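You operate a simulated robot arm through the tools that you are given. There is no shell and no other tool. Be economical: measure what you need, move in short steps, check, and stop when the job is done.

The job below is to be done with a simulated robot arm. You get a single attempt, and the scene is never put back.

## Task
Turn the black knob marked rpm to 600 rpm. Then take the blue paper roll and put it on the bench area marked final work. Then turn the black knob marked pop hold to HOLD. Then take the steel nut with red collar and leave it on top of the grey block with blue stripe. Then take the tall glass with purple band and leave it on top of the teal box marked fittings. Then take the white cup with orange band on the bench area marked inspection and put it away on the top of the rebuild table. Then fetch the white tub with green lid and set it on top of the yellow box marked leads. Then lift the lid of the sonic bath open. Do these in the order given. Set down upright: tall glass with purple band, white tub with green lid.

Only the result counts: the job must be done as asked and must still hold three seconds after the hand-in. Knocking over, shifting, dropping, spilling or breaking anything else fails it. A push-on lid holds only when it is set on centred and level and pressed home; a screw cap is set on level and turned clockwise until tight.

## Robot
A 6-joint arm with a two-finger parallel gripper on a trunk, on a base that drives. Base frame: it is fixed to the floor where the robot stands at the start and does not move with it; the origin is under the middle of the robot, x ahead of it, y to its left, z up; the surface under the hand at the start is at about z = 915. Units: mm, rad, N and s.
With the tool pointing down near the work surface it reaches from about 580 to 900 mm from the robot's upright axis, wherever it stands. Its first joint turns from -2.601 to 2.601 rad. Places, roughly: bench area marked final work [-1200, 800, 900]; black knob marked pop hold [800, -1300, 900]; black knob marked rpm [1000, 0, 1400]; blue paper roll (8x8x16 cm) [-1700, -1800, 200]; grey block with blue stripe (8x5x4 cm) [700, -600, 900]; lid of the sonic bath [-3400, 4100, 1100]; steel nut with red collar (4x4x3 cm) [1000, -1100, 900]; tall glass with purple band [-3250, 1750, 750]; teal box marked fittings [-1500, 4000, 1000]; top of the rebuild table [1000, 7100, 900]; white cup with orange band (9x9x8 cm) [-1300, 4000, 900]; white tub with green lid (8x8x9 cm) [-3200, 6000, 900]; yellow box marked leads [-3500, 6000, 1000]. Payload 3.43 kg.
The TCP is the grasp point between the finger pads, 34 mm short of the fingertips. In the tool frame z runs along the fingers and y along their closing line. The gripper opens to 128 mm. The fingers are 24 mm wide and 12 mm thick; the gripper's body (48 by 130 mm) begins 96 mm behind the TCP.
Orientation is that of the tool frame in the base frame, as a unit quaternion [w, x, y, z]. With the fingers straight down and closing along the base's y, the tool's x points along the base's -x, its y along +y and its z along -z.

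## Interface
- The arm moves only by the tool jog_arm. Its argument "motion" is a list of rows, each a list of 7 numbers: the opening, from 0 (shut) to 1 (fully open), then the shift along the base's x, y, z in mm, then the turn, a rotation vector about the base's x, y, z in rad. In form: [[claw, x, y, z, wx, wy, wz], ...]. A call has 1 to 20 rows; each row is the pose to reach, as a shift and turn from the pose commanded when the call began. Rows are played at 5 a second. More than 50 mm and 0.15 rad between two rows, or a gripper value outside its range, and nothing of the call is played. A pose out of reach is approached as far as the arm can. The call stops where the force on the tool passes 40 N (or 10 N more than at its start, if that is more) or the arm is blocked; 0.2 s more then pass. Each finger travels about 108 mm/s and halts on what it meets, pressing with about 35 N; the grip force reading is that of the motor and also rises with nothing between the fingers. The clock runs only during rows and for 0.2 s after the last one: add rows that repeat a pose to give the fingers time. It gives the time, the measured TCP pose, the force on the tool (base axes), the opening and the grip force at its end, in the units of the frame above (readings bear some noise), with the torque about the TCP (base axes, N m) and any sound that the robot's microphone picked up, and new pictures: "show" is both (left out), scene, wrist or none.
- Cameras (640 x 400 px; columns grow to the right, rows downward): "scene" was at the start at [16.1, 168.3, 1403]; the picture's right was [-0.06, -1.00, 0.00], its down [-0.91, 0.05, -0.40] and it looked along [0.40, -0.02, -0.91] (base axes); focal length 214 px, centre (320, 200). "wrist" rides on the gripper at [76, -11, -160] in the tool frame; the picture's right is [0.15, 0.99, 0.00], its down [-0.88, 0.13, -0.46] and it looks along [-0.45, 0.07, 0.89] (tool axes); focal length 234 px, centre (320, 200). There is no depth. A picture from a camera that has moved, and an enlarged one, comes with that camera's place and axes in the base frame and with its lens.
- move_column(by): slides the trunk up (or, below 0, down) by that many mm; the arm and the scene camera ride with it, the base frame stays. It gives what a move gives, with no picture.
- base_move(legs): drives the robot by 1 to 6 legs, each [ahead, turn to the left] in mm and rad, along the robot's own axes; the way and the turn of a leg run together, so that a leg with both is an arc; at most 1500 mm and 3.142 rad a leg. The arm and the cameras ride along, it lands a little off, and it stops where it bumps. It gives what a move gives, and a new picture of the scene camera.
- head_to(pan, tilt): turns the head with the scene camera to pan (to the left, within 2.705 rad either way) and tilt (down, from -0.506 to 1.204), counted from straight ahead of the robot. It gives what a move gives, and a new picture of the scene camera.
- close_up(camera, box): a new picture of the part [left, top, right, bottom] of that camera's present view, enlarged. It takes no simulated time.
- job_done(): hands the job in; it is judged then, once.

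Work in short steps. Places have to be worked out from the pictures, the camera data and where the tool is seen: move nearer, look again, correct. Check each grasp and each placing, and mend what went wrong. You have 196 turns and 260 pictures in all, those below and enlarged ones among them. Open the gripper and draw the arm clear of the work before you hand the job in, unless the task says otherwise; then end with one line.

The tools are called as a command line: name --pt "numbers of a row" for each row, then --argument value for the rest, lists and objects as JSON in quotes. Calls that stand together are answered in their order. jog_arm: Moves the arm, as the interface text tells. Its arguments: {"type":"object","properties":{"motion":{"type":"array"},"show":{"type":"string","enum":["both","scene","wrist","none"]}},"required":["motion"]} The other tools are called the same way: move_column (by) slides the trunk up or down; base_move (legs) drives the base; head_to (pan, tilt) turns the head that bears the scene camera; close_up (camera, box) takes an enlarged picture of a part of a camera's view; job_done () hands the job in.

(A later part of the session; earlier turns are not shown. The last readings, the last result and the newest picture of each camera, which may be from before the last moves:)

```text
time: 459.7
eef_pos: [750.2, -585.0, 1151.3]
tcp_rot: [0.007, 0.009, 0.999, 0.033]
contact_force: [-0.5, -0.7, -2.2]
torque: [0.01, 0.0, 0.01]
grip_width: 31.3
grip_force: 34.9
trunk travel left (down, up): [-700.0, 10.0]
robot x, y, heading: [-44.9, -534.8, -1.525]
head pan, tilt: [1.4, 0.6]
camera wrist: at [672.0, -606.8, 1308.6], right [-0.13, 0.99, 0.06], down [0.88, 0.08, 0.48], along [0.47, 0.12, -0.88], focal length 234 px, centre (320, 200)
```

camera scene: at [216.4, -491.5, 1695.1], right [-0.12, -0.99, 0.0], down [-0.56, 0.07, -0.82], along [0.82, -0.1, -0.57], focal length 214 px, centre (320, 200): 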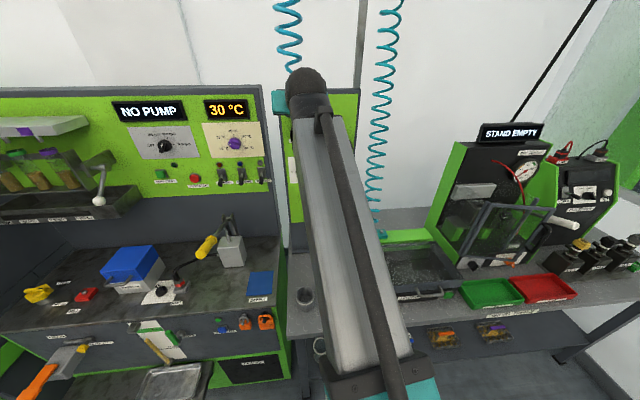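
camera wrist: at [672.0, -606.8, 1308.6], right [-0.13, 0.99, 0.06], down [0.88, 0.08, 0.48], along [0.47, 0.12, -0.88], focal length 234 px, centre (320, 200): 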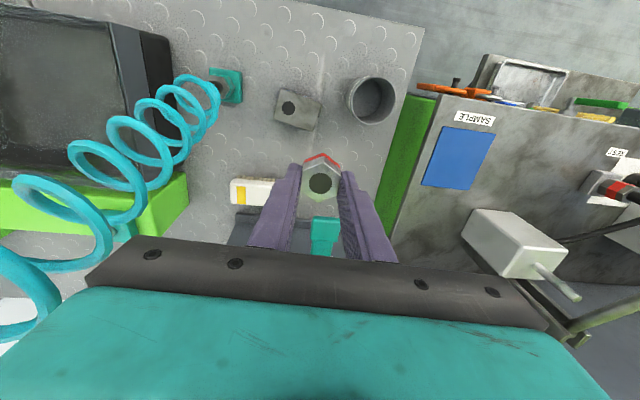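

Block is at [727,-608]. I move over it and lower the nut slowly to contact near TCP z≈937.

jog_arm --pt "0.1 -12 -12 -40 0 0 0" --pt "0.1 -25 -23 -85 0 0 0" --pt "0.1 -25 -23 -130 0 0 0" --pt "0.1 -25 -23 -170 0 0 0" --pt "0.1 -25 -23 -190 0 0 0" --pt "0.1 -25 -23 -198 0 0 0" --show "wrist"

```text
time: 461.1
eef_pos: [725.2, -607.5, 953.0]
tcp_rot: [0.009, 0.01, 0.999, 0.032]
contact_force: [-0.6, -0.9, -1.1]
torque: [0.01, -0.04, -0.01]
grip_width: 31.4
grip_force: 35.0
trunk travel left (down, up): [-700.0, 10.0]
robot x, y, heading: [-41.0, -535.1, -1.52]
head pan, tilt: [1.4, 0.6]
camera wrist: at [647.2, -628.8, 1109.6], right [-0.13, 0.99, 0.06], down [0.87, 0.08, 0.48], along [0.47, 0.12, -0.88], focal length 234 px, centre (320, 200)
```

wrist: 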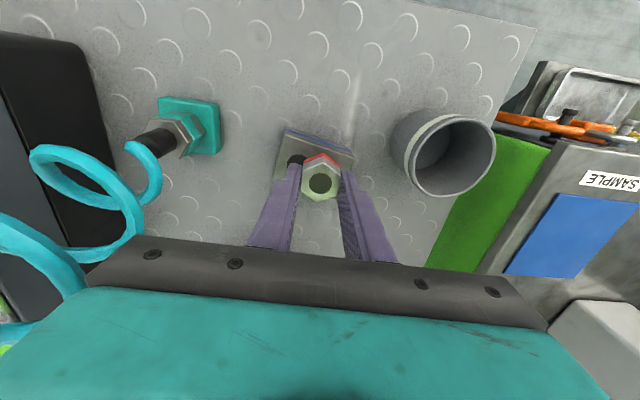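

The nut is right over the block's centre. I lower in small steps until contact.

jog_arm --pt "0.1 -1 0 -4 0 0 0" --pt "0.1 -1 0 -8 0 0 0" --pt "0.1 -1 0 -11 0 0 0" --pt "0.1 -1 0 -14 0 0 0" --pt "0.1 -1 0 -17 0 0 0" --pt "0.1 -1 0 -20 0 0 0" --pt "0.1 -1 0 -23 0 0 0" --show "none"

```text
time: 462.7
eef_pos: [724.3, -607.2, 932.3]
tcp_rot: [0.01, 0.009, 0.999, 0.032]
contact_force: [1.7, 0.4, 25.4]
torque: [-0.37, -0.03, -0.01]
grip_width: 31.6
grip_force: 35.1
trunk travel left (down, up): [-700.0, 10.0]
robot x, y, heading: [-43.4, -533.9, -1.522]
head pan, tilt: [1.4, 0.6]
```

Contact (25 N up) at z 932. I ease up slightly, open, and rise straight.

jog_arm --pt "0.1 0 0 2 0 0 0" --pt "0.25 0 0 2 0 0 0" --pt "0.4 0 0 3 0 0 0" --pt "0.5 0 0 5 0 0 0" --pt "0.5 0 0 25 0 0 0" --pt "0.5 0 0 65 0 0 0" --pt "0.5 0 0 110 0 0 0" --show "wrist"

```text
time: 464.3
eef_pos: [724.3, -607.0, 1039.8]
tcp_rot: [0.009, 0.009, 0.999, 0.032]
contact_force: [0.3, 0.3, 0.5]
torque: [-0.04, 0.01, -0.03]
grip_width: 64.0
grip_force: 0.1
trunk travel left (down, up): [-700.0, 10.0]
robot x, y, heading: [-42.8, -537.9, -1.522]
head pan, tilt: [1.4, 0.6]
camera wrist: at [646.0, -628.5, 1196.7], right [-0.13, 0.99, 0.06], down [0.88, 0.08, 0.48], along [0.47, 0.12, -0.88], focal length 234 px, centre (320, 200)
```

wrist: 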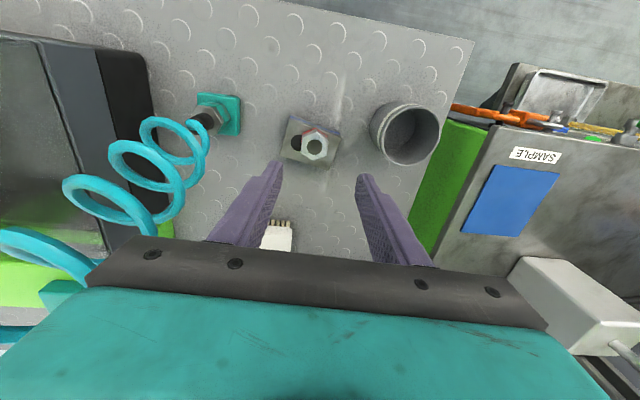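

The nut rests on the block. Next is the glass at about [-3250,1750,750]. I raise and level the hand, then turn the base left away from the hose.

jog_arm --pt "0.5 0 5 45 0 0 0" --pt "0.5 0 8 90 0 -0.1 0" --pt "0.5 0 10 135 0 -0.22 0" --pt "0.5 0 12 180 0 -0.35 0" --pt "0.5 0 12 225 0 -0.49 0" --pt "0.5 0 12 270 0 -0.63 0" --pt "0.5 0 12 315 0 -0.77 0" --pt "0.5 0 12 355 0 -0.91 0" --pt "0.5 0 12 390 0 -1.05 0" --pt "0.5 0 12 420 0 -1.19 0" --pt "0.5 0 12 440 0 -1.33 0" --pt "0.5 0 12 450 0 -1.45 0" --show "none"

base_move --legs '[[0, 1.93], [-1040, 0]]'

```text
time: 466.9
eef_pos: [724.1, -597.1, 1489.5]
tcp_rot: [0.67, -0.014, 0.742, 0.03]
contact_force: [0.5, 0.0, 0.3]
torque: [0.0, -0.03, -0.02]
grip_width: 64.2
grip_force: 0.0
trunk travel left (down, up): [-700.0, 10.0]
robot x, y, heading: [-44.7, -536.5, -1.526]
head pan, tilt: [1.4, 0.6]
```

```text
time: 474.3
eef_pos: [-272.9, 203.5, 1498.1]
tcp_rot: [-0.345, 0.63, -0.411, -0.562]
contact_force: [0.1, -0.5, -0.3]
torque: [0.01, -0.03, 0.02]
grip_width: 64.0
grip_force: 0.1
trunk travel left (down, up): [-700.0, 10.0]
robot x, y, heading: [-96.6, -443.0, 0.448]
head pan, tilt: [1.4, 0.6]
stopped in leg 2: the robot was blocked; the commanded pose is now the measured one
camera scene: at [-226.8, -227.5, 1695.8], right [0.96, 0.27, 0.0], down [0.15, -0.54, -0.83], along [-0.22, 0.8, -0.56], focal length 214 px, centre (320, 200)
```

scene: 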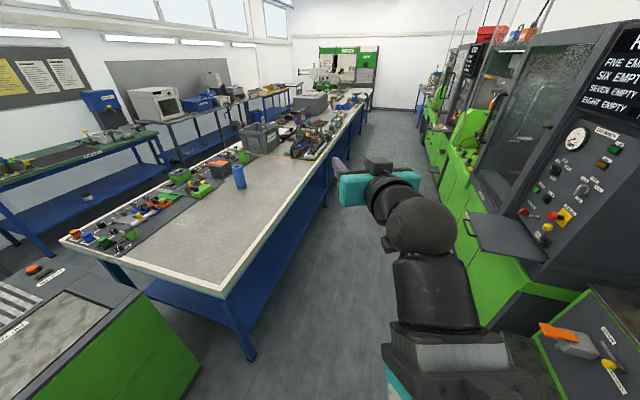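

Reverse was blocked; I look behind and down to see why.

head_to --pan 2.7 --tilt 0.75

```text
time: 475.7
eef_pos: [-273.8, 206.6, 1495.9]
tcp_rot: [-0.345, 0.63, -0.41, -0.561]
contact_force: [-0.2, 0.7, 0.0]
torque: [0.03, 0.0, -0.01]
grip_width: 63.9
grip_force: 0.0
trunk travel left (down, up): [-700.0, 10.0]
robot x, y, heading: [-90.2, -445.3, 0.444]
head pan, tilt: [2.7, 0.75]
camera scene: at [-287.8, -310.9, 1682.4], right [0.0, 1.0, 0.0], down [0.68, 0.0, -0.73], along [-0.73, 0.0, -0.68], focal length 214 px, centre (320, 200)
```

scene: 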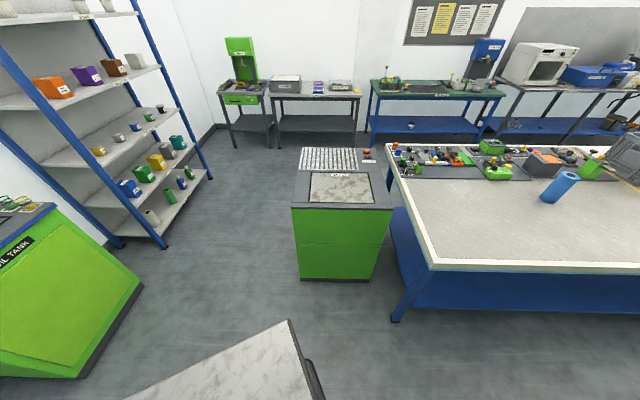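

The way back is free; I simply retry the reverse.

base_move --legs '[[-1000, 0], [0, -0.44]]'

```text
time: 483.2
eef_pos: [-877.3, -200.4, 1496.3]
tcp_rot: [0.461, -0.524, 0.539, 0.471]
contact_force: [-0.8, 0.4, 0.0]
torque: [0.01, -0.01, -0.01]
grip_width: 64.1
grip_force: 0.1
trunk travel left (down, up): [-700.0, 10.0]
robot x, y, heading: [-991.7, -889.1, 0.008]
head pan, tilt: [2.7, 0.75]
camera scene: at [-1111.8, -683.3, 1682.1], right [0.42, 0.91, 0.0], down [0.62, -0.29, -0.73], along [-0.66, 0.31, -0.68], focal length 214 px, centre (320, 200)
```

scene: 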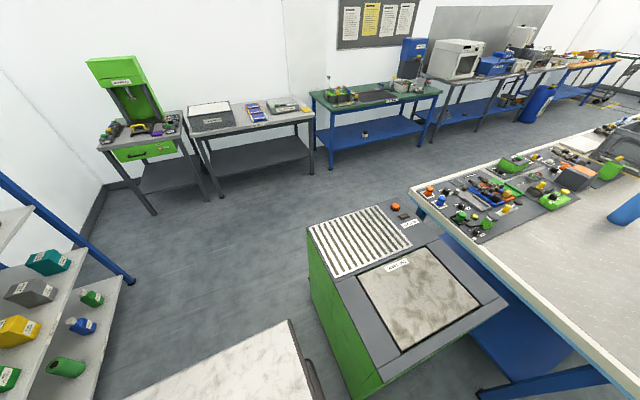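

Good. The lane along the wall tables is wide. I continue in reverse, turn left and drive up toward the glass.

base_move --legs '[[-1450, 0], [0, 1.571], [1500, 0], [650, 0]]'

head_to --pan 1.0 --tilt 0.55

```text
time: 495.3
eef_pos: [-3062.3, -590.9, 1512.5]
tcp_rot: [-0.085, 0.758, -0.123, -0.635]
contact_force: [0.7, 0.6, -0.8]
torque: [-0.02, 0.0, 0.06]
grip_width: 64.0
grip_force: 0.0
trunk travel left (down, up): [-700.0, 10.0]
robot x, y, heading: [-2483.1, -893.8, 1.282]
head pan, tilt: [2.7, 0.75]
stopped in leg 2: the robot was blocked; the commanded pose is now the measured one
camera scene: at [-2712.8, -950.9, 1682.6], right [-0.74, 0.67, 0.0], down [0.45, 0.51, -0.73], along [-0.49, -0.54, -0.68], focal length 214 px, centre (320, 200)
```

scene: 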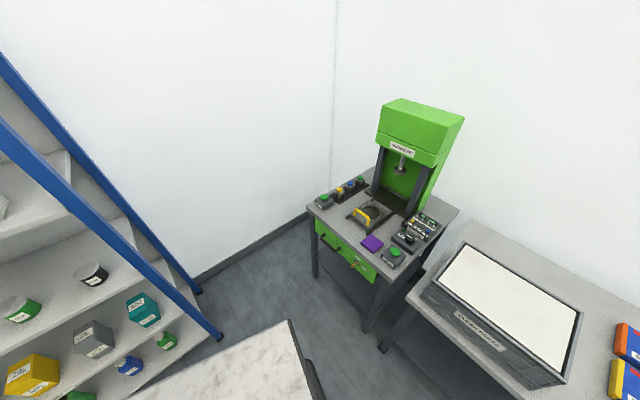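

```text
time: 497.0
eef_pos: [-3064.5, -590.9, 1511.7]
tcp_rot: [-0.086, 0.759, -0.124, -0.634]
contact_force: [-1.1, -0.4, 0.8]
torque: [0.01, -0.01, 0.04]
grip_width: 64.1
grip_force: 0.1
trunk travel left (down, up): [-700.0, 10.0]
robot x, y, heading: [-2483.8, -894.1, 1.284]
head pan, tilt: [1.0, 0.55]
camera scene: at [-2717.6, -821.3, 1699.8], right [0.76, 0.65, 0.0], down [0.34, -0.4, -0.85], along [-0.56, 0.65, -0.52], focal length 214 px, centre (320, 200)
```

scene: 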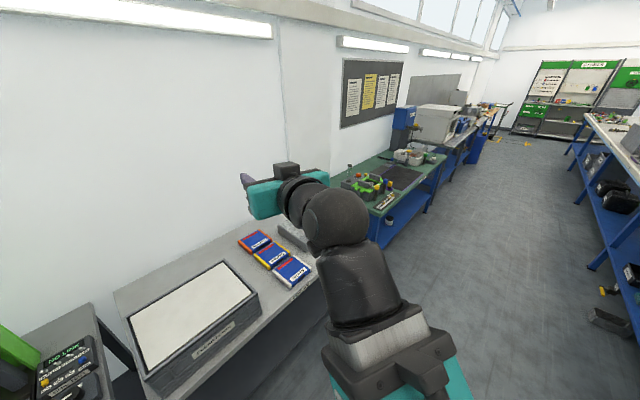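

The rear caught something while turning; I drive forward first, then straighten and continue.

base_move --legs '[[350, 0], [0, 0.36], [1500, 0], [420, 0]]'

head_to --pan 1.2 --tilt 0.6

```text
time: 511.4
eef_pos: [-3208.1, 1410.0, 1510.3]
tcp_rot: [0.037, 0.768, 0.023, -0.639]
contact_force: [-0.6, -0.2, -0.6]
torque: [-0.02, 0.01, 0.02]
grip_width: 63.6
grip_force: 0.0
trunk travel left (down, up): [-700.0, 10.0]
robot x, y, heading: [-2558.9, 1342.5, 1.663]
head pan, tilt: [1.0, 0.55]
camera scene: at [-2800.5, 1327.4, 1699.8], right [0.46, 0.89, 0.0], down [0.46, -0.24, -0.85], along [-0.76, 0.39, -0.52], focal length 214 px, centre (320, 200)
```

scene: 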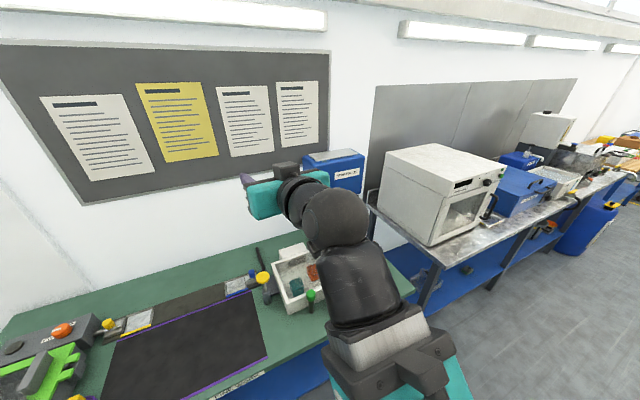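

```text
time: 512.2
eef_pos: [-3208.0, 1409.2, 1511.5]
tcp_rot: [0.037, 0.768, 0.024, -0.639]
contact_force: [-0.6, 1.0, 0.1]
torque: [0.01, -0.01, 0.01]
grip_width: 64.0
grip_force: 0.0
trunk travel left (down, up): [-700.0, 10.0]
robot x, y, heading: [-2557.6, 1347.0, 1.663]
head pan, tilt: [1.201, 0.6]
camera scene: at [-2805.7, 1309.6, 1695.3], right [0.27, 0.96, 0.0], down [0.54, -0.15, -0.83], along [-0.79, 0.22, -0.56], focal length 214 px, centre (320, 200)
```

scene: 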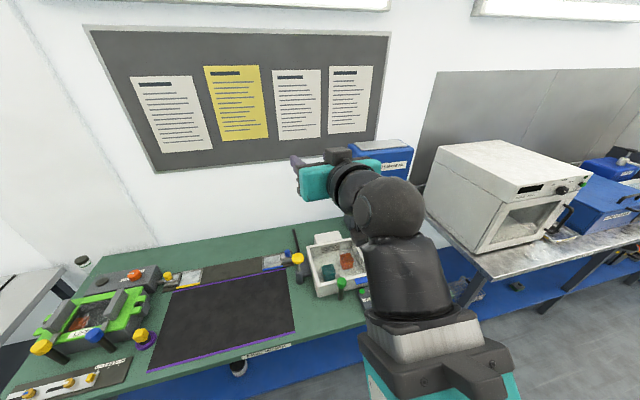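

The glass should be by the blue dispenser, hidden behind my arm. I swing the arm back a bit and look.

jog_arm --pt "0.5 4 -46 0 0 0 0.07" --pt "0.5 10 -92 0 0 0 0.14" --pt "0.5 17 -138 0 0 0 0.21" --pt "0.5 25 -183 0 0 0 0.28" --pt "0.5 35 -227 0 0 0 0.35" --pt "0.5 46 -270 0 0 0 0.42" --pt "0.5 58 -311 0 0 0 0.49" --pt "0.5 71 -350 0 0 0 0.56" --pt "0.5 83 -385 0 0 0 0.61" --show "none"

head_to --pan 0.8 --tilt 0.7

```text
time: 514.2
eef_pos: [-3123.5, 1023.0, 1509.3]
tcp_rot: [0.227, 0.726, 0.254, -0.598]
contact_force: [-0.9, 0.2, 0.3]
torque: [0.0, 0.02, -0.01]
grip_width: 64.0
grip_force: 0.1
out of reach, approached as far as the arm can: row 1, 2, 3
trunk travel left (down, up): [-700.0, 10.0]
robot x, y, heading: [-2561.0, 1345.3, 1.667]
head pan, tilt: [1.201, 0.6]
```

```text
time: 515.0
eef_pos: [-3125.6, 1024.8, 1511.5]
tcp_rot: [0.228, 0.725, 0.254, -0.599]
contact_force: [-0.8, -0.2, 0.3]
torque: [0.03, -0.01, 0.0]
grip_width: 64.0
grip_force: 0.1
trunk travel left (down, up): [-700.0, 10.0]
robot x, y, heading: [-2559.2, 1347.0, 1.663]
head pan, tilt: [0.799, 0.7]
camera scene: at [-2786.9, 1338.5, 1686.7], right [0.63, 0.78, 0.0], down [0.5, -0.4, -0.77], along [-0.6, 0.48, -0.64], focal length 214 px, centre (320, 200)
```

scene: 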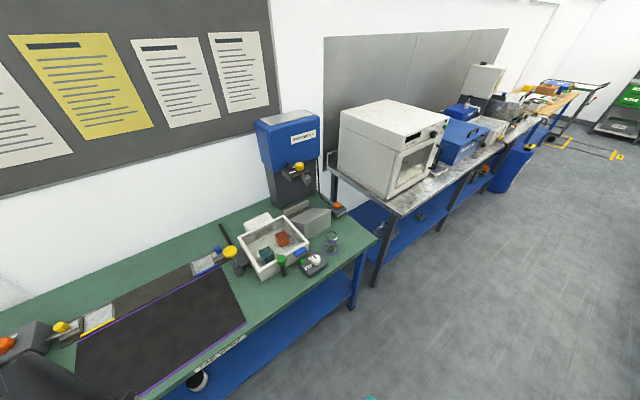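

There's a glass on the green table's right end. I zoom in.

close_up --camera "scene" --box '[230, 180, 390, 280]'

```text
4.00 times, centred on (310, 230) of scene
camera zoom: at [-2786.9, 1338.5, 1686.7], right [0.63, 0.78, 0.0], down [0.5, -0.4, -0.77], along [-0.6, 0.48, -0.64], focal length 858 px, centre (360, 80)
```

zoom: 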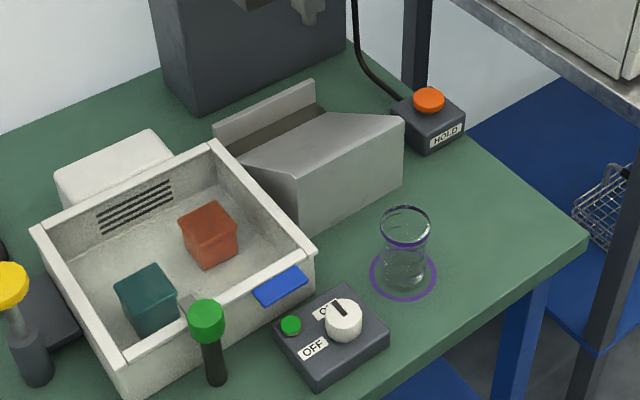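

The glass stands near the table's right end, ≈[-3280,1805]. I drive up beside it and lower the hand in front of it.

base_move --legs '[[440, 0]]'

jog_arm --pt "0.6 25 25 -20 0 0 -0.1" --pt "0.7 50 60 -40 0 0 -0.2" --pt "0.8 70 95 -65 0 0 -0.3" --pt "0.8 85 130 -90 0 0 -0.4" --pt "0.8 95 165 -120 0 0 -0.5" --pt "0.8 100 200 -150 0 0 -0.6" --pt "0.8 100 235 -180 0 0 -0.7" --pt "0.8 100 265 -215 0 0 -0.7" --pt "0.8 100 295 -250 0 0 -0.7" --pt "0.8 100 320 -290 0 0 -0.7" --pt "0.8 100 335 -335 0 0 -0.7" --pt "0.8 100 340 -380 0 0 -0.7" --pt "0.8 100 340 -425 0 0 -0.7" --pt "0.8 100 340 -470 0 0 -0.7" --pt "0.8 100 340 -500 0 0 -0.7" --show "wrist"

```text
time: 518.0
eef_pos: [-3166.5, 1464.5, 1511.9]
tcp_rot: [0.228, 0.725, 0.254, -0.598]
contact_force: [0.4, 0.4, 0.1]
torque: [0.0, 0.01, 0.03]
grip_width: 64.0
grip_force: 0.1
trunk travel left (down, up): [-700.0, 10.0]
robot x, y, heading: [-2600.1, 1789.9, 1.668]
head pan, tilt: [0.799, 0.7]
camera scene: at [-2829.1, 1780.4, 1686.6], right [0.62, 0.78, 0.0], down [0.5, -0.4, -0.76], along [-0.6, 0.48, -0.64], focal length 214 px, centre (320, 200)
```

scene: 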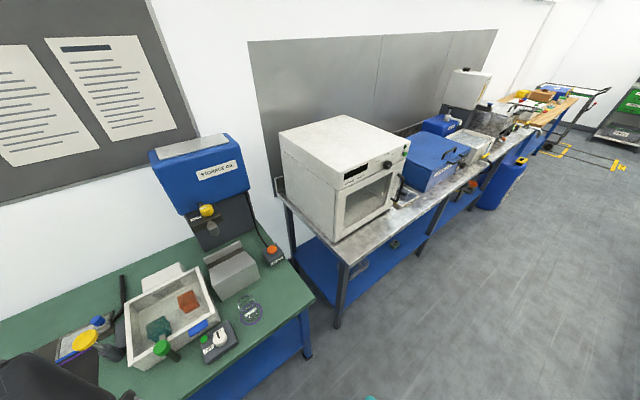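

```text
time: 521.4
eef_pos: [-3281.3, 1755.4, 934.0]
tcp_rot: [0.017, 0.719, -0.046, -0.693]
contact_force: [-1.9, 2.0, 5.0]
torque: [0.38, -0.04, 0.13]
grip_width: 103.3
grip_force: 1.2
out of reach, approached as far as the arm can: row 1, 2, 3, 4, 5, 6, 7, 8, 9, 10, 11, 12, 13, 14, 15
trunk travel left (down, up): [-700.0, 10.0]
robot x, y, heading: [-2600.9, 1787.3, 1.67]
head pan, tilt: [0.799, 0.7]
stopped in row 15: the arm was blocked; the commanded pose is now the measured one
camera wrist: at [-3119.3, 1751.1, 862.9], right [-0.04, -1.0, -0.06], down [0.42, -0.07, 0.91], along [-0.91, 0.01, 0.42], focal length 234 px, centre (320, 200)
```

wrist: 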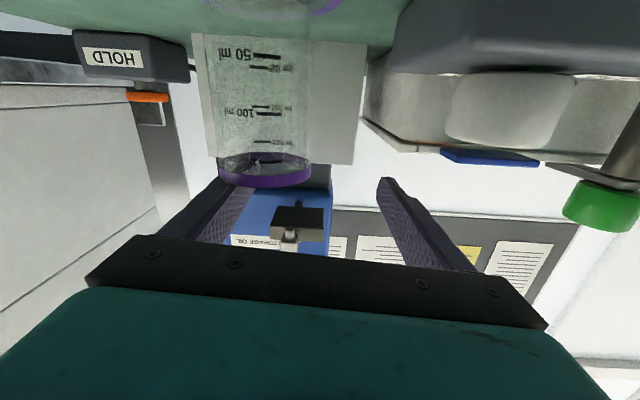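

The hand overshot inward (reach limits) and a finger is at the glass's rim. I lift straight up gently, then back away.

jog_arm --pt "0.8 0 -2 6 0 0 0" --pt "0.8 0 -2 20 0 0 0" --pt "0.8 0 -2 40 0 0 0" --show "wrist"

```text
time: 522.2
eef_pos: [-3299.9, 1748.5, 962.4]
tcp_rot: [0.018, 0.72, -0.047, -0.692]
contact_force: [0.5, 0.1, -0.7]
torque: [0.01, -0.01, -0.01]
grip_width: 102.5
grip_force: 0.1
out of reach, approached as far as the arm can: row 2, 3
trunk travel left (down, up): [-700.0, 10.0]
robot x, y, heading: [-2598.7, 1786.8, 1.672]
head pan, tilt: [0.799, 0.7]
camera wrist: at [-3136.0, 1744.7, 892.3], right [-0.04, -1.0, -0.06], down [0.42, -0.07, 0.91], along [-0.91, 0.01, 0.42], focal length 234 px, centre (320, 200)
```

wrist: 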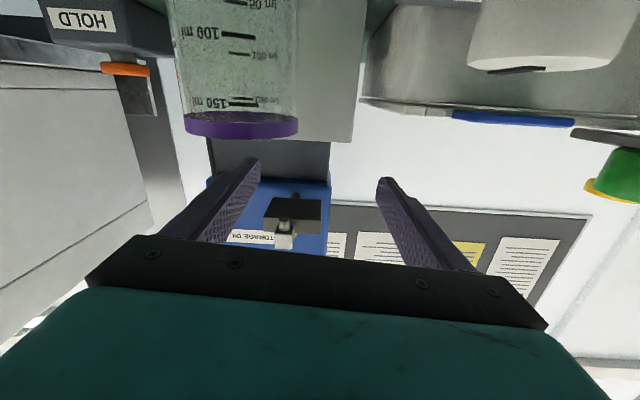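

Clear; the glass is at about [-3243,1783], rim z≈915. I shift sideways above it, then descend vertically with the fingers straddling it.

jog_arm --pt "0.8 0 18 0 0 0 0" --pt "0.8 0 36 0 0 0 0" --pt "0.8 2 36 0 0 0 0.04" --show "wrist"

```text
time: 523.0
eef_pos: [-3304.4, 1782.0, 959.5]
tcp_rot: [0.028, 0.72, -0.034, -0.692]
contact_force: [-0.4, 0.2, -0.8]
torque: [0.0, -0.02, 0.02]
grip_width: 102.5
grip_force: 0.1
out of reach, approached as far as the arm can: row 1, 2, 3
trunk travel left (down, up): [-700.0, 10.0]
robot x, y, heading: [-2600.4, 1788.5, 1.665]
head pan, tilt: [0.799, 0.7]
camera wrist: at [-3141.7, 1784.1, 889.1], right [0.0, -1.0, -0.06], down [0.42, -0.05, 0.91], along [-0.91, -0.02, 0.42], focal length 234 px, centre (320, 200)
```

wrist: 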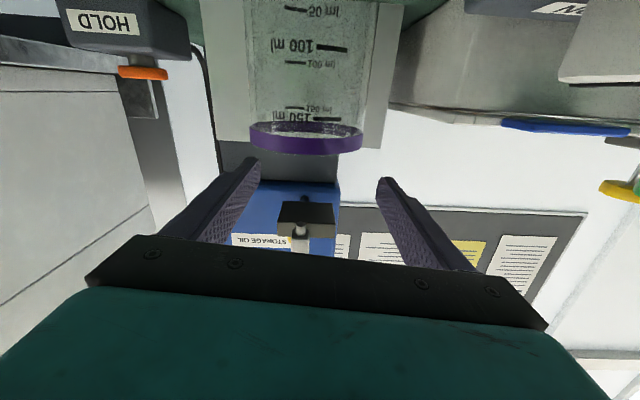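

Nearly centred. I descend around the glass.

jog_arm --pt "0.8 2 6 -8 0 0 0" --pt "0.8 5 6 -20 0 0 0" --pt "0.8 10 6 -32 0 0 0" --pt "0.8 16 6 -45 0 0 0" --pt "0.8 22 6 -58 0 0 0" --pt "0.8 28 6 -70 0 0 0" --pt "0.8 33 6 -80 0 0 0" --show "wrist"

```text
time: 524.6
eef_pos: [-3269.8, 1774.0, 880.5]
tcp_rot: [0.026, 0.721, -0.037, -0.691]
contact_force: [-0.5, 0.2, 0.3]
torque: [-0.01, 0.01, -0.02]
grip_width: 102.2
grip_force: 0.0
out of reach, approached as far as the arm can: row 1, 2, 3, 4, 5, 6, 7
trunk travel left (down, up): [-700.0, 10.0]
robot x, y, heading: [-2600.3, 1786.7, 1.669]
head pan, tilt: [0.799, 0.7]
camera wrist: at [-3107.2, 1775.9, 810.1], right [-0.01, -1.0, -0.06], down [0.42, -0.06, 0.91], along [-0.91, -0.01, 0.42], focal length 234 px, centre (320, 200)
```

wrist: 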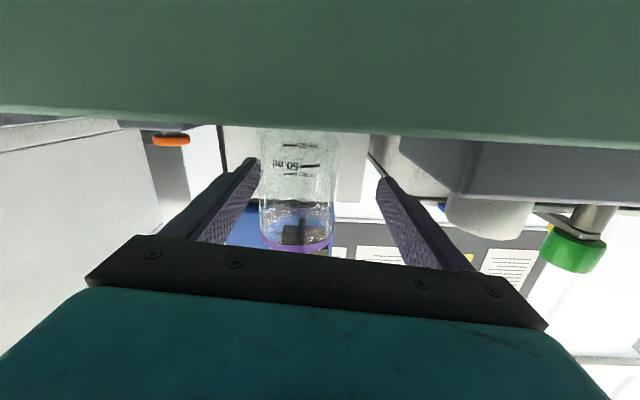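

The glass is between the fingers, ~9 mm to the left. I centre and close.

jog_arm --pt "0.8 0 5 0 0 0 0" --pt "0.8 2 10 0 0 0 0" --pt "0.7 2 10 0 0 0 0" --pt "0.6 2 10 0 0 0 0" --pt "0.5 2 10 0 0 0 0" --pt "0.4 2 10 0 0 0 0" --pt "0.35 2 10 0 0 0 0" --pt "0.35 2 10 0 0 0 0" --show "wrist"

```text
time: 526.4
eef_pos: [-3267.4, 1774.1, 881.6]
tcp_rot: [0.026, 0.721, -0.036, -0.691]
contact_force: [0.0, -0.2, -1.7]
torque: [0.0, -0.01, 0.0]
grip_width: 55.5
grip_force: 35.0
out of reach, approached as far as the arm can: row 1, 2, 3, 4, 5, 6, 7, 8
trunk travel left (down, up): [-700.0, 10.0]
robot x, y, heading: [-2600.3, 1785.8, 1.666]
head pan, tilt: [0.799, 0.7]
camera wrist: at [-3104.0, 1775.5, 811.4], right [-0.01, -1.0, -0.06], down [0.42, -0.06, 0.91], along [-0.91, -0.02, 0.42], focal length 234 px, centre (320, 200)
```

wrist: 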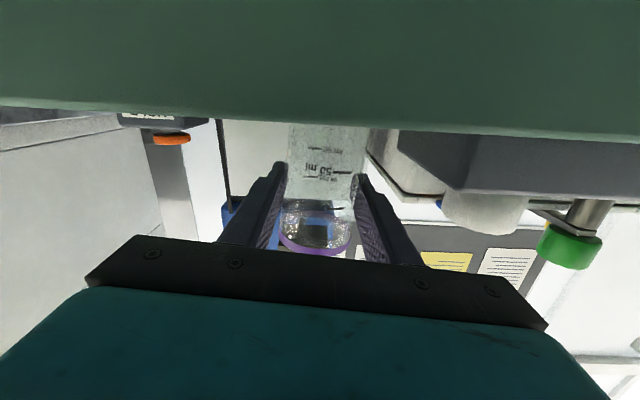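

Gripped at 55 mm. I lift it out along the reachable arc, then turn the base left and back away into the lane.

jog_arm --pt "0.35 -2 0 8 0 0 0" --pt "0.35 -6 0 20 0 0 0" --pt "0.35 -14 0 36 0 0 0" --pt "0.35 -22 0 54 0 0 0" --pt "0.35 -30 0 74 0 0 0" --pt "0.35 -40 0 96 0 0 0" --pt "0.35 -42 0 100 0 0 0" --show "wrist"

base_move --legs '[[0, 0.8], [-320, 0]]'

```text
time: 528.0
eef_pos: [-3313.9, 1773.8, 978.6]
tcp_rot: [0.031, 0.72, -0.033, -0.692]
contact_force: [-0.6, -0.5, -0.5]
torque: [-0.01, 0.01, -0.01]
grip_width: 55.5
grip_force: 35.1
out of reach, approached as far as the arm can: row 5, 6, 7
trunk travel left (down, up): [-700.0, 10.0]
robot x, y, heading: [-2597.6, 1790.7, 1.668]
head pan, tilt: [0.799, 0.7]
camera wrist: at [-3151.2, 1776.2, 908.5], right [0.0, -1.0, -0.06], down [0.42, -0.05, 0.91], along [-0.91, -0.03, 0.42], focal length 234 px, centre (320, 200)
```

wrist: 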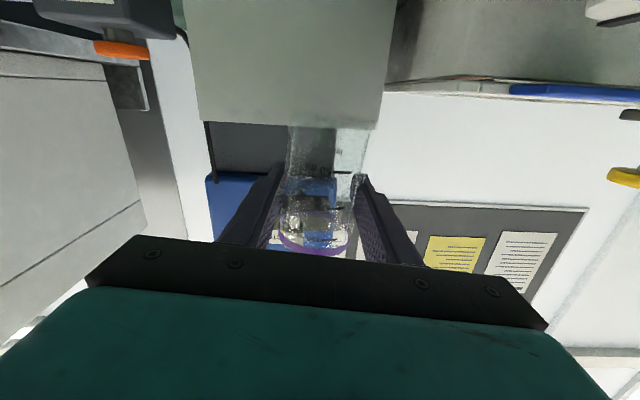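

```text
time: 529.8
eef_pos: [-3291.6, 1578.4, 975.8]
tcp_rot: [0.123, 0.713, 0.062, -0.687]
contact_force: [0.2, 10.5, -1.0]
torque: [0.35, 0.02, 0.03]
grip_width: 63.9
grip_force: 34.2
trunk travel left (down, up): [-700.0, 10.0]
robot x, y, heading: [-2610.4, 1783.0, 1.908]
head pan, tilt: [0.799, 0.7]
stopped in leg 1: the force on the tool passed its limit at 60 N (the readings are from after the stop); the commanded pose is now the measured one
camera scene: at [-2833.4, 1722.4, 1686.4], right [0.42, 0.91, 0.0], down [0.58, -0.27, -0.76], along [-0.69, 0.32, -0.64], focal length 214 px, centre (320, 200)
```

scene: 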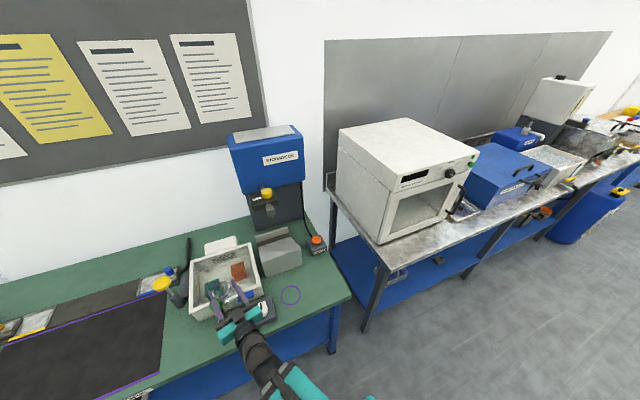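

The glass bumped the white tray. I turn back a bit and inspect.

base_move --legs '[[0, -0.1]]'

close_up --camera "scene" --box '[160, 220, 360, 345]'

close_up --camera "wrist" --box '[0, 0, 640, 400]'

```text
time: 530.8
eef_pos: [-3309.5, 1645.6, 977.0]
tcp_rot: [0.09, 0.716, 0.026, -0.692]
contact_force: [-0.5, 1.2, 1.9]
torque: [0.05, 0.1, -0.03]
grip_width: 57.9
grip_force: 35.2
trunk travel left (down, up): [-700.0, 10.0]
robot x, y, heading: [-2608.7, 1780.0, 1.807]
head pan, tilt: [0.799, 0.7]
camera scene: at [-2832.3, 1744.0, 1686.7], right [0.51, 0.86, 0.0], down [0.55, -0.33, -0.77], along [-0.66, 0.39, -0.64], focal length 214 px, centre (320, 200)
```

scene: 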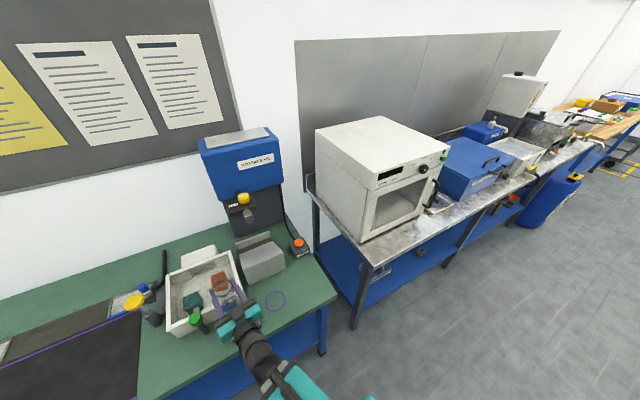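

```text
3.20 times, centred on (260, 282) of scene
camera zoom: at [-2832.3, 1744.0, 1686.7], right [0.51, 0.86, 0.0], down [0.55, -0.33, -0.77], along [-0.66, 0.39, -0.64], focal length 686 px, centre (512, -64)
```

zoom: 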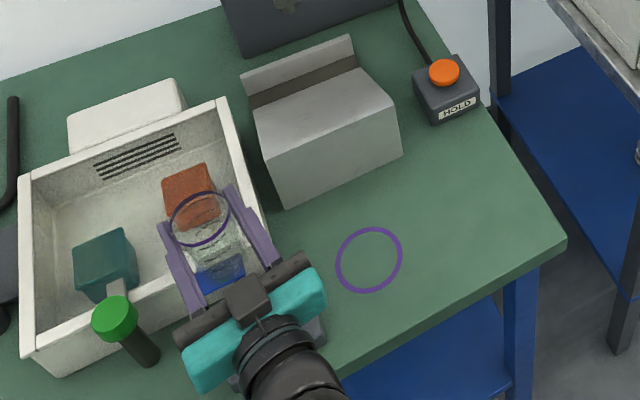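

```text
1.00 times, centred on (320, 200) of wrist (not enlarged: the box is as wide or as high as the picture)
camera zoom: at [-3150.1, 1676.0, 904.1], right [0.17, -0.98, -0.06], down [0.44, 0.02, 0.9], along [-0.88, -0.18, 0.43], focal length 234 px, centre (320, 200)
```

zoom: 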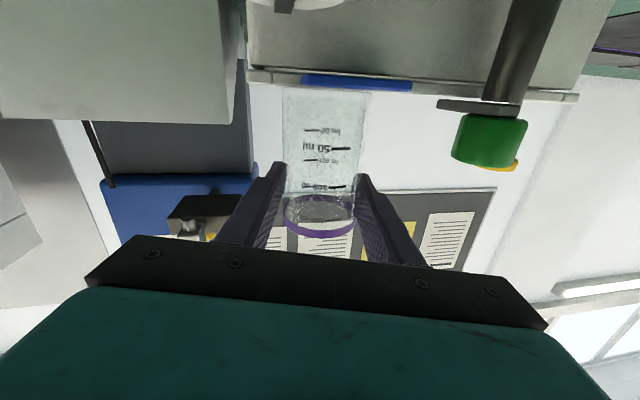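

The glass is still held upright. I turn back over its spot, raise it well above the table clutter, then turn away.

base_move --legs '[[0, -0.12]]'

jog_arm --pt "0.35 -8 0 18 0 0 0" --pt "0.35 -18 0 40 0 0 0" --pt "0.35 -26 0 62 0 0 0" --pt "0.35 -34 0 85 0 0 0" --pt "0.35 -42 0 108 0 0 0" --pt "0.35 -48 0 130 0 0 0" --pt "0.35 -54 0 155 0 0 0" --pt "0.35 -58 0 180 0 0 0" --show "none"

```text
time: 531.9
eef_pos: [-3320.0, 1732.5, 976.8]
tcp_rot: [0.047, 0.716, -0.017, -0.696]
contact_force: [-0.3, -0.4, -0.6]
torque: [0.05, -0.01, 0.0]
grip_width: 56.6
grip_force: 35.0
trunk travel left (down, up): [-700.0, 10.0]
robot x, y, heading: [-2599.5, 1784.3, 1.686]
head pan, tilt: [0.799, 0.7]
camera scene: at [-2828.4, 1771.8, 1686.7], right [0.61, 0.79, 0.0], down [0.51, -0.39, -0.76], along [-0.61, 0.46, -0.64], focal length 214 px, centre (320, 200)
```

scene: 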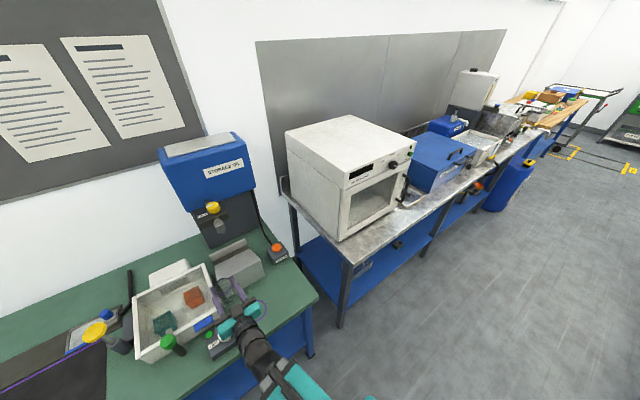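

```text
time: 533.7
eef_pos: [-3377.8, 1735.1, 1158.1]
tcp_rot: [0.048, 0.716, -0.016, -0.696]
contact_force: [-0.7, -0.3, -0.3]
torque: [0.01, -0.01, 0.01]
grip_width: 55.9
grip_force: 35.4
trunk travel left (down, up): [-700.0, 10.0]
robot x, y, heading: [-2599.1, 1778.1, 1.687]
head pan, tilt: [0.799, 0.7]
```

Now z=1158. I turn left so the arm points over the lane toward the long bench, and reverse up the lane.

base_move --legs '[[0, 1.5], [0, 1.52], [-1500, 0], [-250, 0]]'

head_to --pan 2.2 --tilt 0.5

```text
time: 541.2
eef_pos: [-2213.0, 1007.9, 1144.4]
tcp_rot: [0.607, 0.42, 0.561, -0.374]
contact_force: [-0.8, 0.7, 0.0]
torque: [-0.05, -0.01, 0.01]
grip_width: 55.5
grip_force: 35.3
trunk travel left (down, up): [-700.0, 10.0]
robot x, y, heading: [-2555.2, 1685.7, -2.638]
head pan, tilt: [0.799, 0.7]
stopped in leg 2: the robot was blocked; the commanded pose is now the measured one
camera scene: at [-2452.7, 1479.2, 1686.6], right [-0.96, 0.26, 0.0], down [0.17, 0.62, -0.76], along [-0.2, -0.74, -0.64], focal length 214 px, centre (320, 200)
```

scene: 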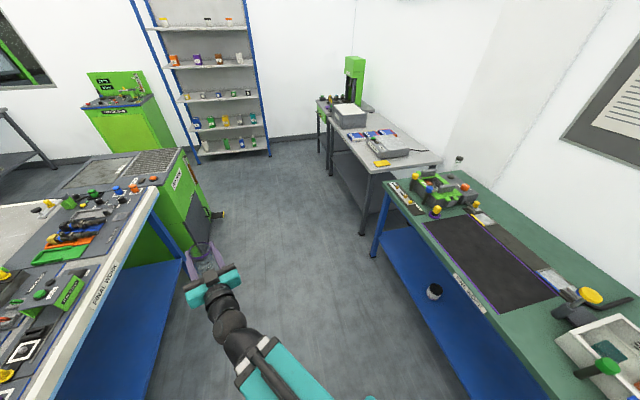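

```text
time: 542.7
eef_pos: [-2211.9, 1011.1, 1143.2]
tcp_rot: [0.607, 0.419, 0.562, -0.373]
contact_force: [0.3, -0.5, -1.3]
torque: [0.01, 0.03, -0.03]
grip_width: 55.2
grip_force: 34.8
trunk travel left (down, up): [-700.0, 10.0]
robot x, y, heading: [-2557.5, 1686.5, -2.64]
head pan, tilt: [2.201, 0.499]
camera scene: at [-2347.7, 1522.9, 1704.3], right [-0.42, -0.91, 0.0], down [-0.43, 0.2, -0.88], along [0.8, -0.37, -0.48], focal length 214 px, centre (320, 200)
```

scene: 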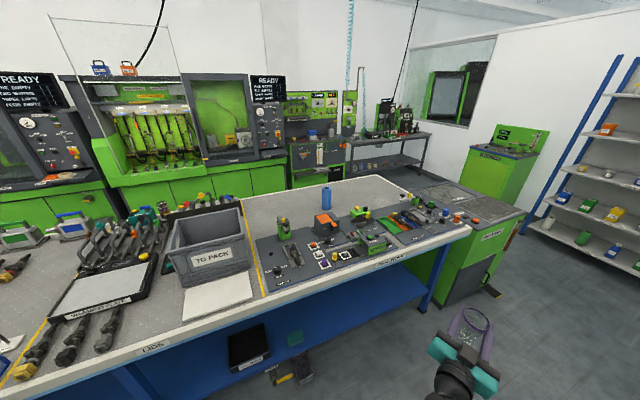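

Blocked spuriously again midway; I continue the turn and the reverse.

base_move --legs '[[0, 1.07], [-1500, 0], [-250, 0]]'

```text
time: 556.5
eef_pos: [-1792.8, 3421.1, 1143.9]
tcp_rot: [0.713, 0.076, 0.697, -0.013]
contact_force: [0.5, 0.1, -0.9]
torque: [0.0, -0.02, -0.03]
grip_width: 55.3
grip_force: 35.1
trunk travel left (down, up): [-700.0, 10.0]
robot x, y, heading: [-2551.6, 3446.3, -1.56]
head pan, tilt: [2.201, 0.499]
camera scene: at [-2307.5, 3550.9, 1704.2], right [0.59, -0.8, 0.0], down [-0.39, -0.29, -0.88], along [0.71, 0.52, -0.48], focal length 214 px, centre (320, 200)
```

scene: 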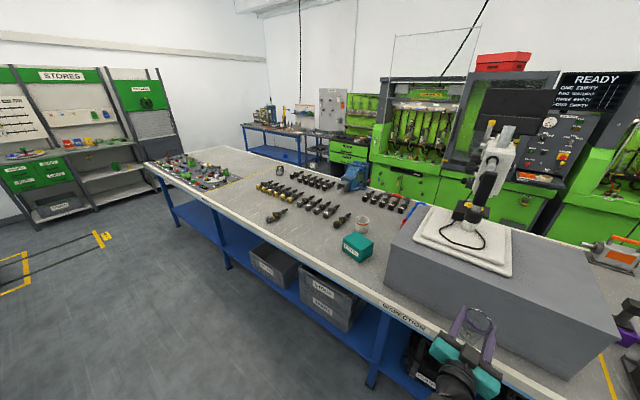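

I see the teal box at ≈[-1460,3925], the cup behind it, and a tall grey block to avoid. I back past, then shuffle in from the far side.

base_move --legs '[[-950, 0], [0, 0.5], [540, 0], [0, -0.5]]'

close_up --camera "wrist" --box '[0, 0, 640, 400]'

```text
time: 569.0
eef_pos: [-1529.6, 3876.1, 1145.5]
tcp_rot: [0.713, 0.079, 0.697, -0.017]
contact_force: [-0.6, 0.8, -1.4]
torque: [0.0, 0.02, -0.01]
grip_width: 55.1
grip_force: 34.9
trunk travel left (down, up): [-700.0, 10.0]
robot x, y, heading: [-2307.5, 3910.1, -1.566]
head pan, tilt: [2.201, 0.499]
camera scene: at [-2063.5, 4012.2, 1704.4], right [0.59, -0.81, 0.0], down [-0.39, -0.28, -0.88], along [0.71, 0.52, -0.48], focal length 214 px, centre (320, 200)
```

scene: 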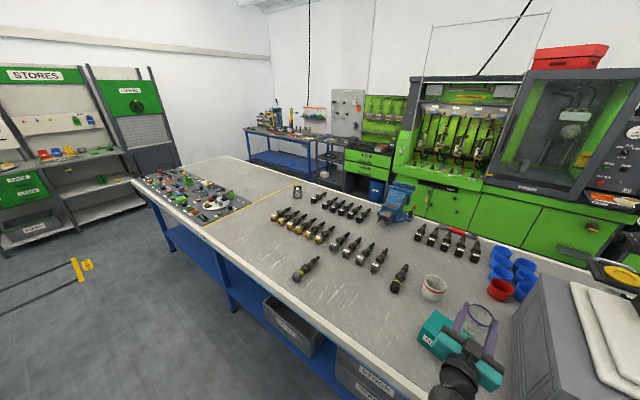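

```text
1.00 times, centred on (320, 200) of wrist (not enlarged: the box is as wide or as high as the picture)
camera zoom: at [-1687.8, 3892.0, 1064.8], right [0.14, 0.99, -0.06], down [-0.46, 0.11, 0.88], along [0.88, -0.1, 0.47], focal length 234 px, centre (320, 200)
```

zoom: 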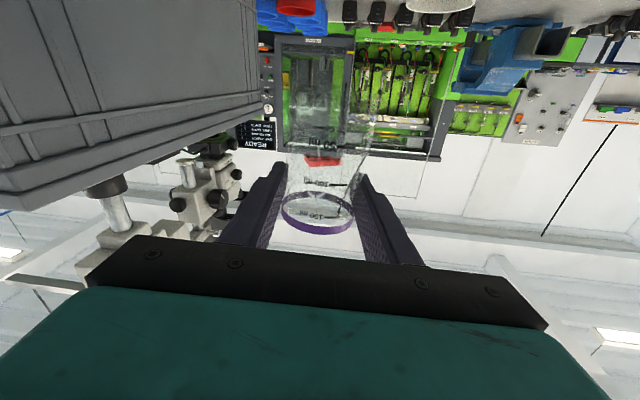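

The hand hides the box. I shift the hand +y by 200 mm to see the teal box clearly.

jog_arm --pt "0.35 0 45 0 0 0 0" --pt "0.35 0 90 0 0 0 0" --pt "0.35 -2 135 0 0 0 0" --pt "0.35 -5 180 0 0 0 0" --pt "0.35 -8 215 0 0 0 0" --show "none"

close_up --camera "scene" --box '[380, 250, 580, 375]'

```text
time: 570.2
eef_pos: [-1539.8, 4092.8, 1143.5]
tcp_rot: [0.713, 0.08, 0.697, -0.017]
contact_force: [-0.3, -1.1, -0.2]
torque: [0.0, -0.01, -0.01]
grip_width: 55.2
grip_force: 34.8
trunk travel left (down, up): [-700.0, 10.0]
robot x, y, heading: [-2309.5, 3912.2, -1.567]
head pan, tilt: [2.201, 0.499]
```

```text
3.20 times, centred on (480, 312) of scene
camera zoom: at [-2062.9, 4012.7, 1704.3], right [0.59, -0.81, 0.0], down [-0.39, -0.28, -0.88], along [0.71, 0.52, -0.48], focal length 686 px, centre (-192, -160)
```

zoom: 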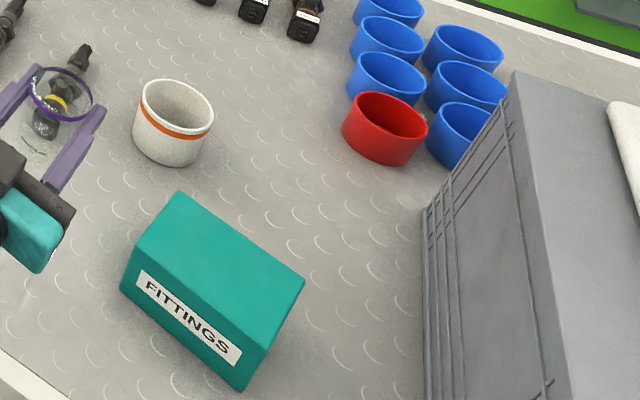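

Box top centre is [-1483,3913], z≈980. I move the glass over it and lower gently to contact.

jog_arm --pt "0.35 12 -45 0 0 0 0" --pt "0.35 24 -90 0 0 0 0" --pt "0.35 40 -135 0 0 0 0" --pt "0.35 60 -178 0 0 0 0" --pt "0.35 61 -180 -30 0 0 0" --pt "0.35 61 -180 -55 0 0 0" --pt "0.35 61 -180 -66 0 0 0" --pt "0.35 61 -180 -70 0 0 0" --pt "0.35 61 -180 -74 0 0 0" --pt "0.35 61 -180 -78 0 0 0" --pt "0.35 61 -180 -82 0 0 0" --show "none"

```text
time: 572.6
eef_pos: [-1476.3, 3911.7, 1061.9]
tcp_rot: [0.713, 0.08, 0.697, -0.016]
contact_force: [-0.2, -0.5, -0.6]
torque: [0.01, 0.01, 0.02]
grip_width: 55.4
grip_force: 35.2
trunk travel left (down, up): [-700.0, 10.0]
robot x, y, heading: [-2309.1, 3909.4, -1.574]
head pan, tilt: [2.201, 0.499]
```

No contact yet at 1062; I continue in small steps.

jog_arm --pt "0.35 0 0 -4 0 0 0" --pt "0.35 0 0 -7 0 0 0" --pt "0.35 0 0 -10 0 0 0" --pt "0.35 0 0 -13 0 0 0" --pt "0.35 0 0 -16 0 0 0" --pt "0.35 0 0 -19 0 0 0" --pt "0.35 0 0 -22 0 0 0" --pt "0.35 0 0 -25 0 0 0" --show "wrist"

```text
time: 574.4
eef_pos: [-1480.7, 3911.0, 1039.1]
tcp_rot: [0.715, 0.08, 0.695, -0.018]
contact_force: [0.1, 3.4, 29.2]
torque: [-0.5, -0.07, 0.0]
grip_width: 55.4
grip_force: 35.2
trunk travel left (down, up): [-700.0, 10.0]
robot x, y, heading: [-2304.0, 3909.9, -1.572]
head pan, tilt: [2.201, 0.499]
camera wrist: at [-1636.1, 3927.2, 959.9], right [0.14, 0.99, -0.06], down [-0.46, 0.12, 0.88], along [0.88, -0.1, 0.47], focal length 234 px, centre (320, 200)
```

wrist: 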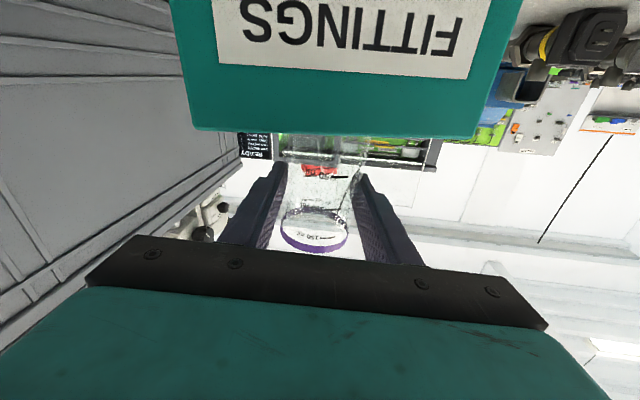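

Contact made. I ease and open slowly so it settles upright, then back straight out.

jog_arm --pt "0.38 0 0 1 0 0 0" --pt "0.44 0 0 1 0 0 0" --pt "0.47 0 0 1 0 0 0" --pt "0.52 0 0 1 0 0 0" --pt "0.65 0 0 1 0 0 0" --pt "0.8 0 0 1 0 0 0" --pt "0.8 0 0 1 0 0 0" --show "wrist"

```text
time: 576.0
eef_pos: [-1477.3, 3911.0, 1037.4]
tcp_rot: [0.713, 0.079, 0.697, -0.016]
contact_force: [-1.0, 0.8, -0.6]
torque: [0.0, -0.01, 0.06]
grip_width: 102.4
grip_force: 0.1
trunk travel left (down, up): [-700.0, 10.0]
robot x, y, heading: [-2307.1, 3911.0, -1.572]
head pan, tilt: [2.201, 0.499]
camera wrist: at [-1634.5, 3926.8, 958.5], right [0.14, 0.99, -0.06], down [-0.46, 0.11, 0.88], along [0.88, -0.1, 0.47], focal length 234 px, centre (320, 200)
```

wrist: 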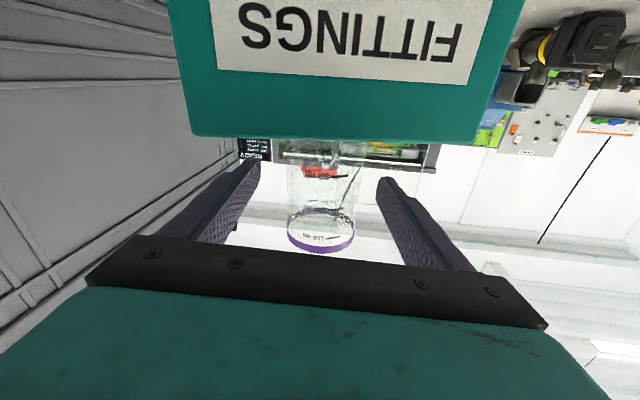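

The glass stands upright on the teal box. I raise the hand straight up, then shuffle the base closer for the cup.

jog_arm --pt "0.85 0 0 12 0 0 0" --pt "0.85 0 0 40 0 0 0" --pt "0.85 0 0 80 0 0 0" --pt "0.85 0 0 125 0 0 0" --pt "0.85 0 0 170 0 0 0" --pt "0.85 0 0 215 0 0 0" --show "none"

base_move --legs '[[-330, 0], [0, 0.5], [330, 0], [0, -0.42]]'

```text
time: 577.4
eef_pos: [-1478.5, 3912.1, 1255.4]
tcp_rot: [0.713, 0.079, 0.697, -0.017]
contact_force: [0.3, -0.6, 0.0]
torque: [0.01, 0.01, 0.01]
grip_width: 109.1
grip_force: 0.0
trunk travel left (down, up): [-700.0, 10.0]
robot x, y, heading: [-2307.2, 3910.3, -1.568]
head pan, tilt: [2.201, 0.499]
```

```text
time: 585.3
eef_pos: [-1324.9, 4020.0, 1254.8]
tcp_rot: [0.713, 0.051, 0.699, 0.014]
contact_force: [0.5, -0.5, -0.3]
torque: [-0.01, -0.05, 0.02]
grip_width: 108.9
grip_force: 0.1
trunk travel left (down, up): [-700.0, 10.0]
robot x, y, heading: [-2158.8, 3947.7, -1.479]
head pan, tilt: [2.201, 0.499]
camera scene: at [-1922.1, 4072.5, 1704.4], right [0.66, -0.75, 0.0], down [-0.36, -0.32, -0.88], along [0.66, 0.58, -0.48], focal length 214 px, centre (320, 200)
```

scene: 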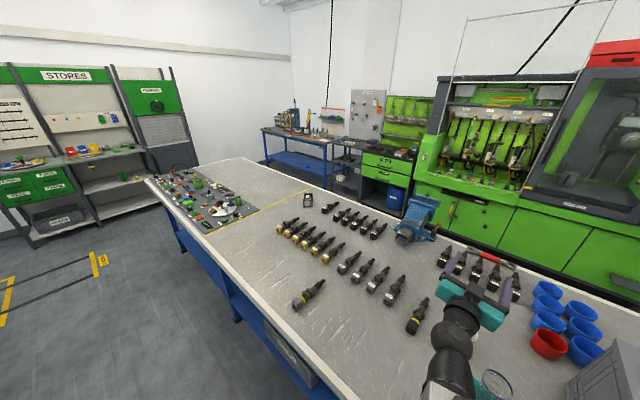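

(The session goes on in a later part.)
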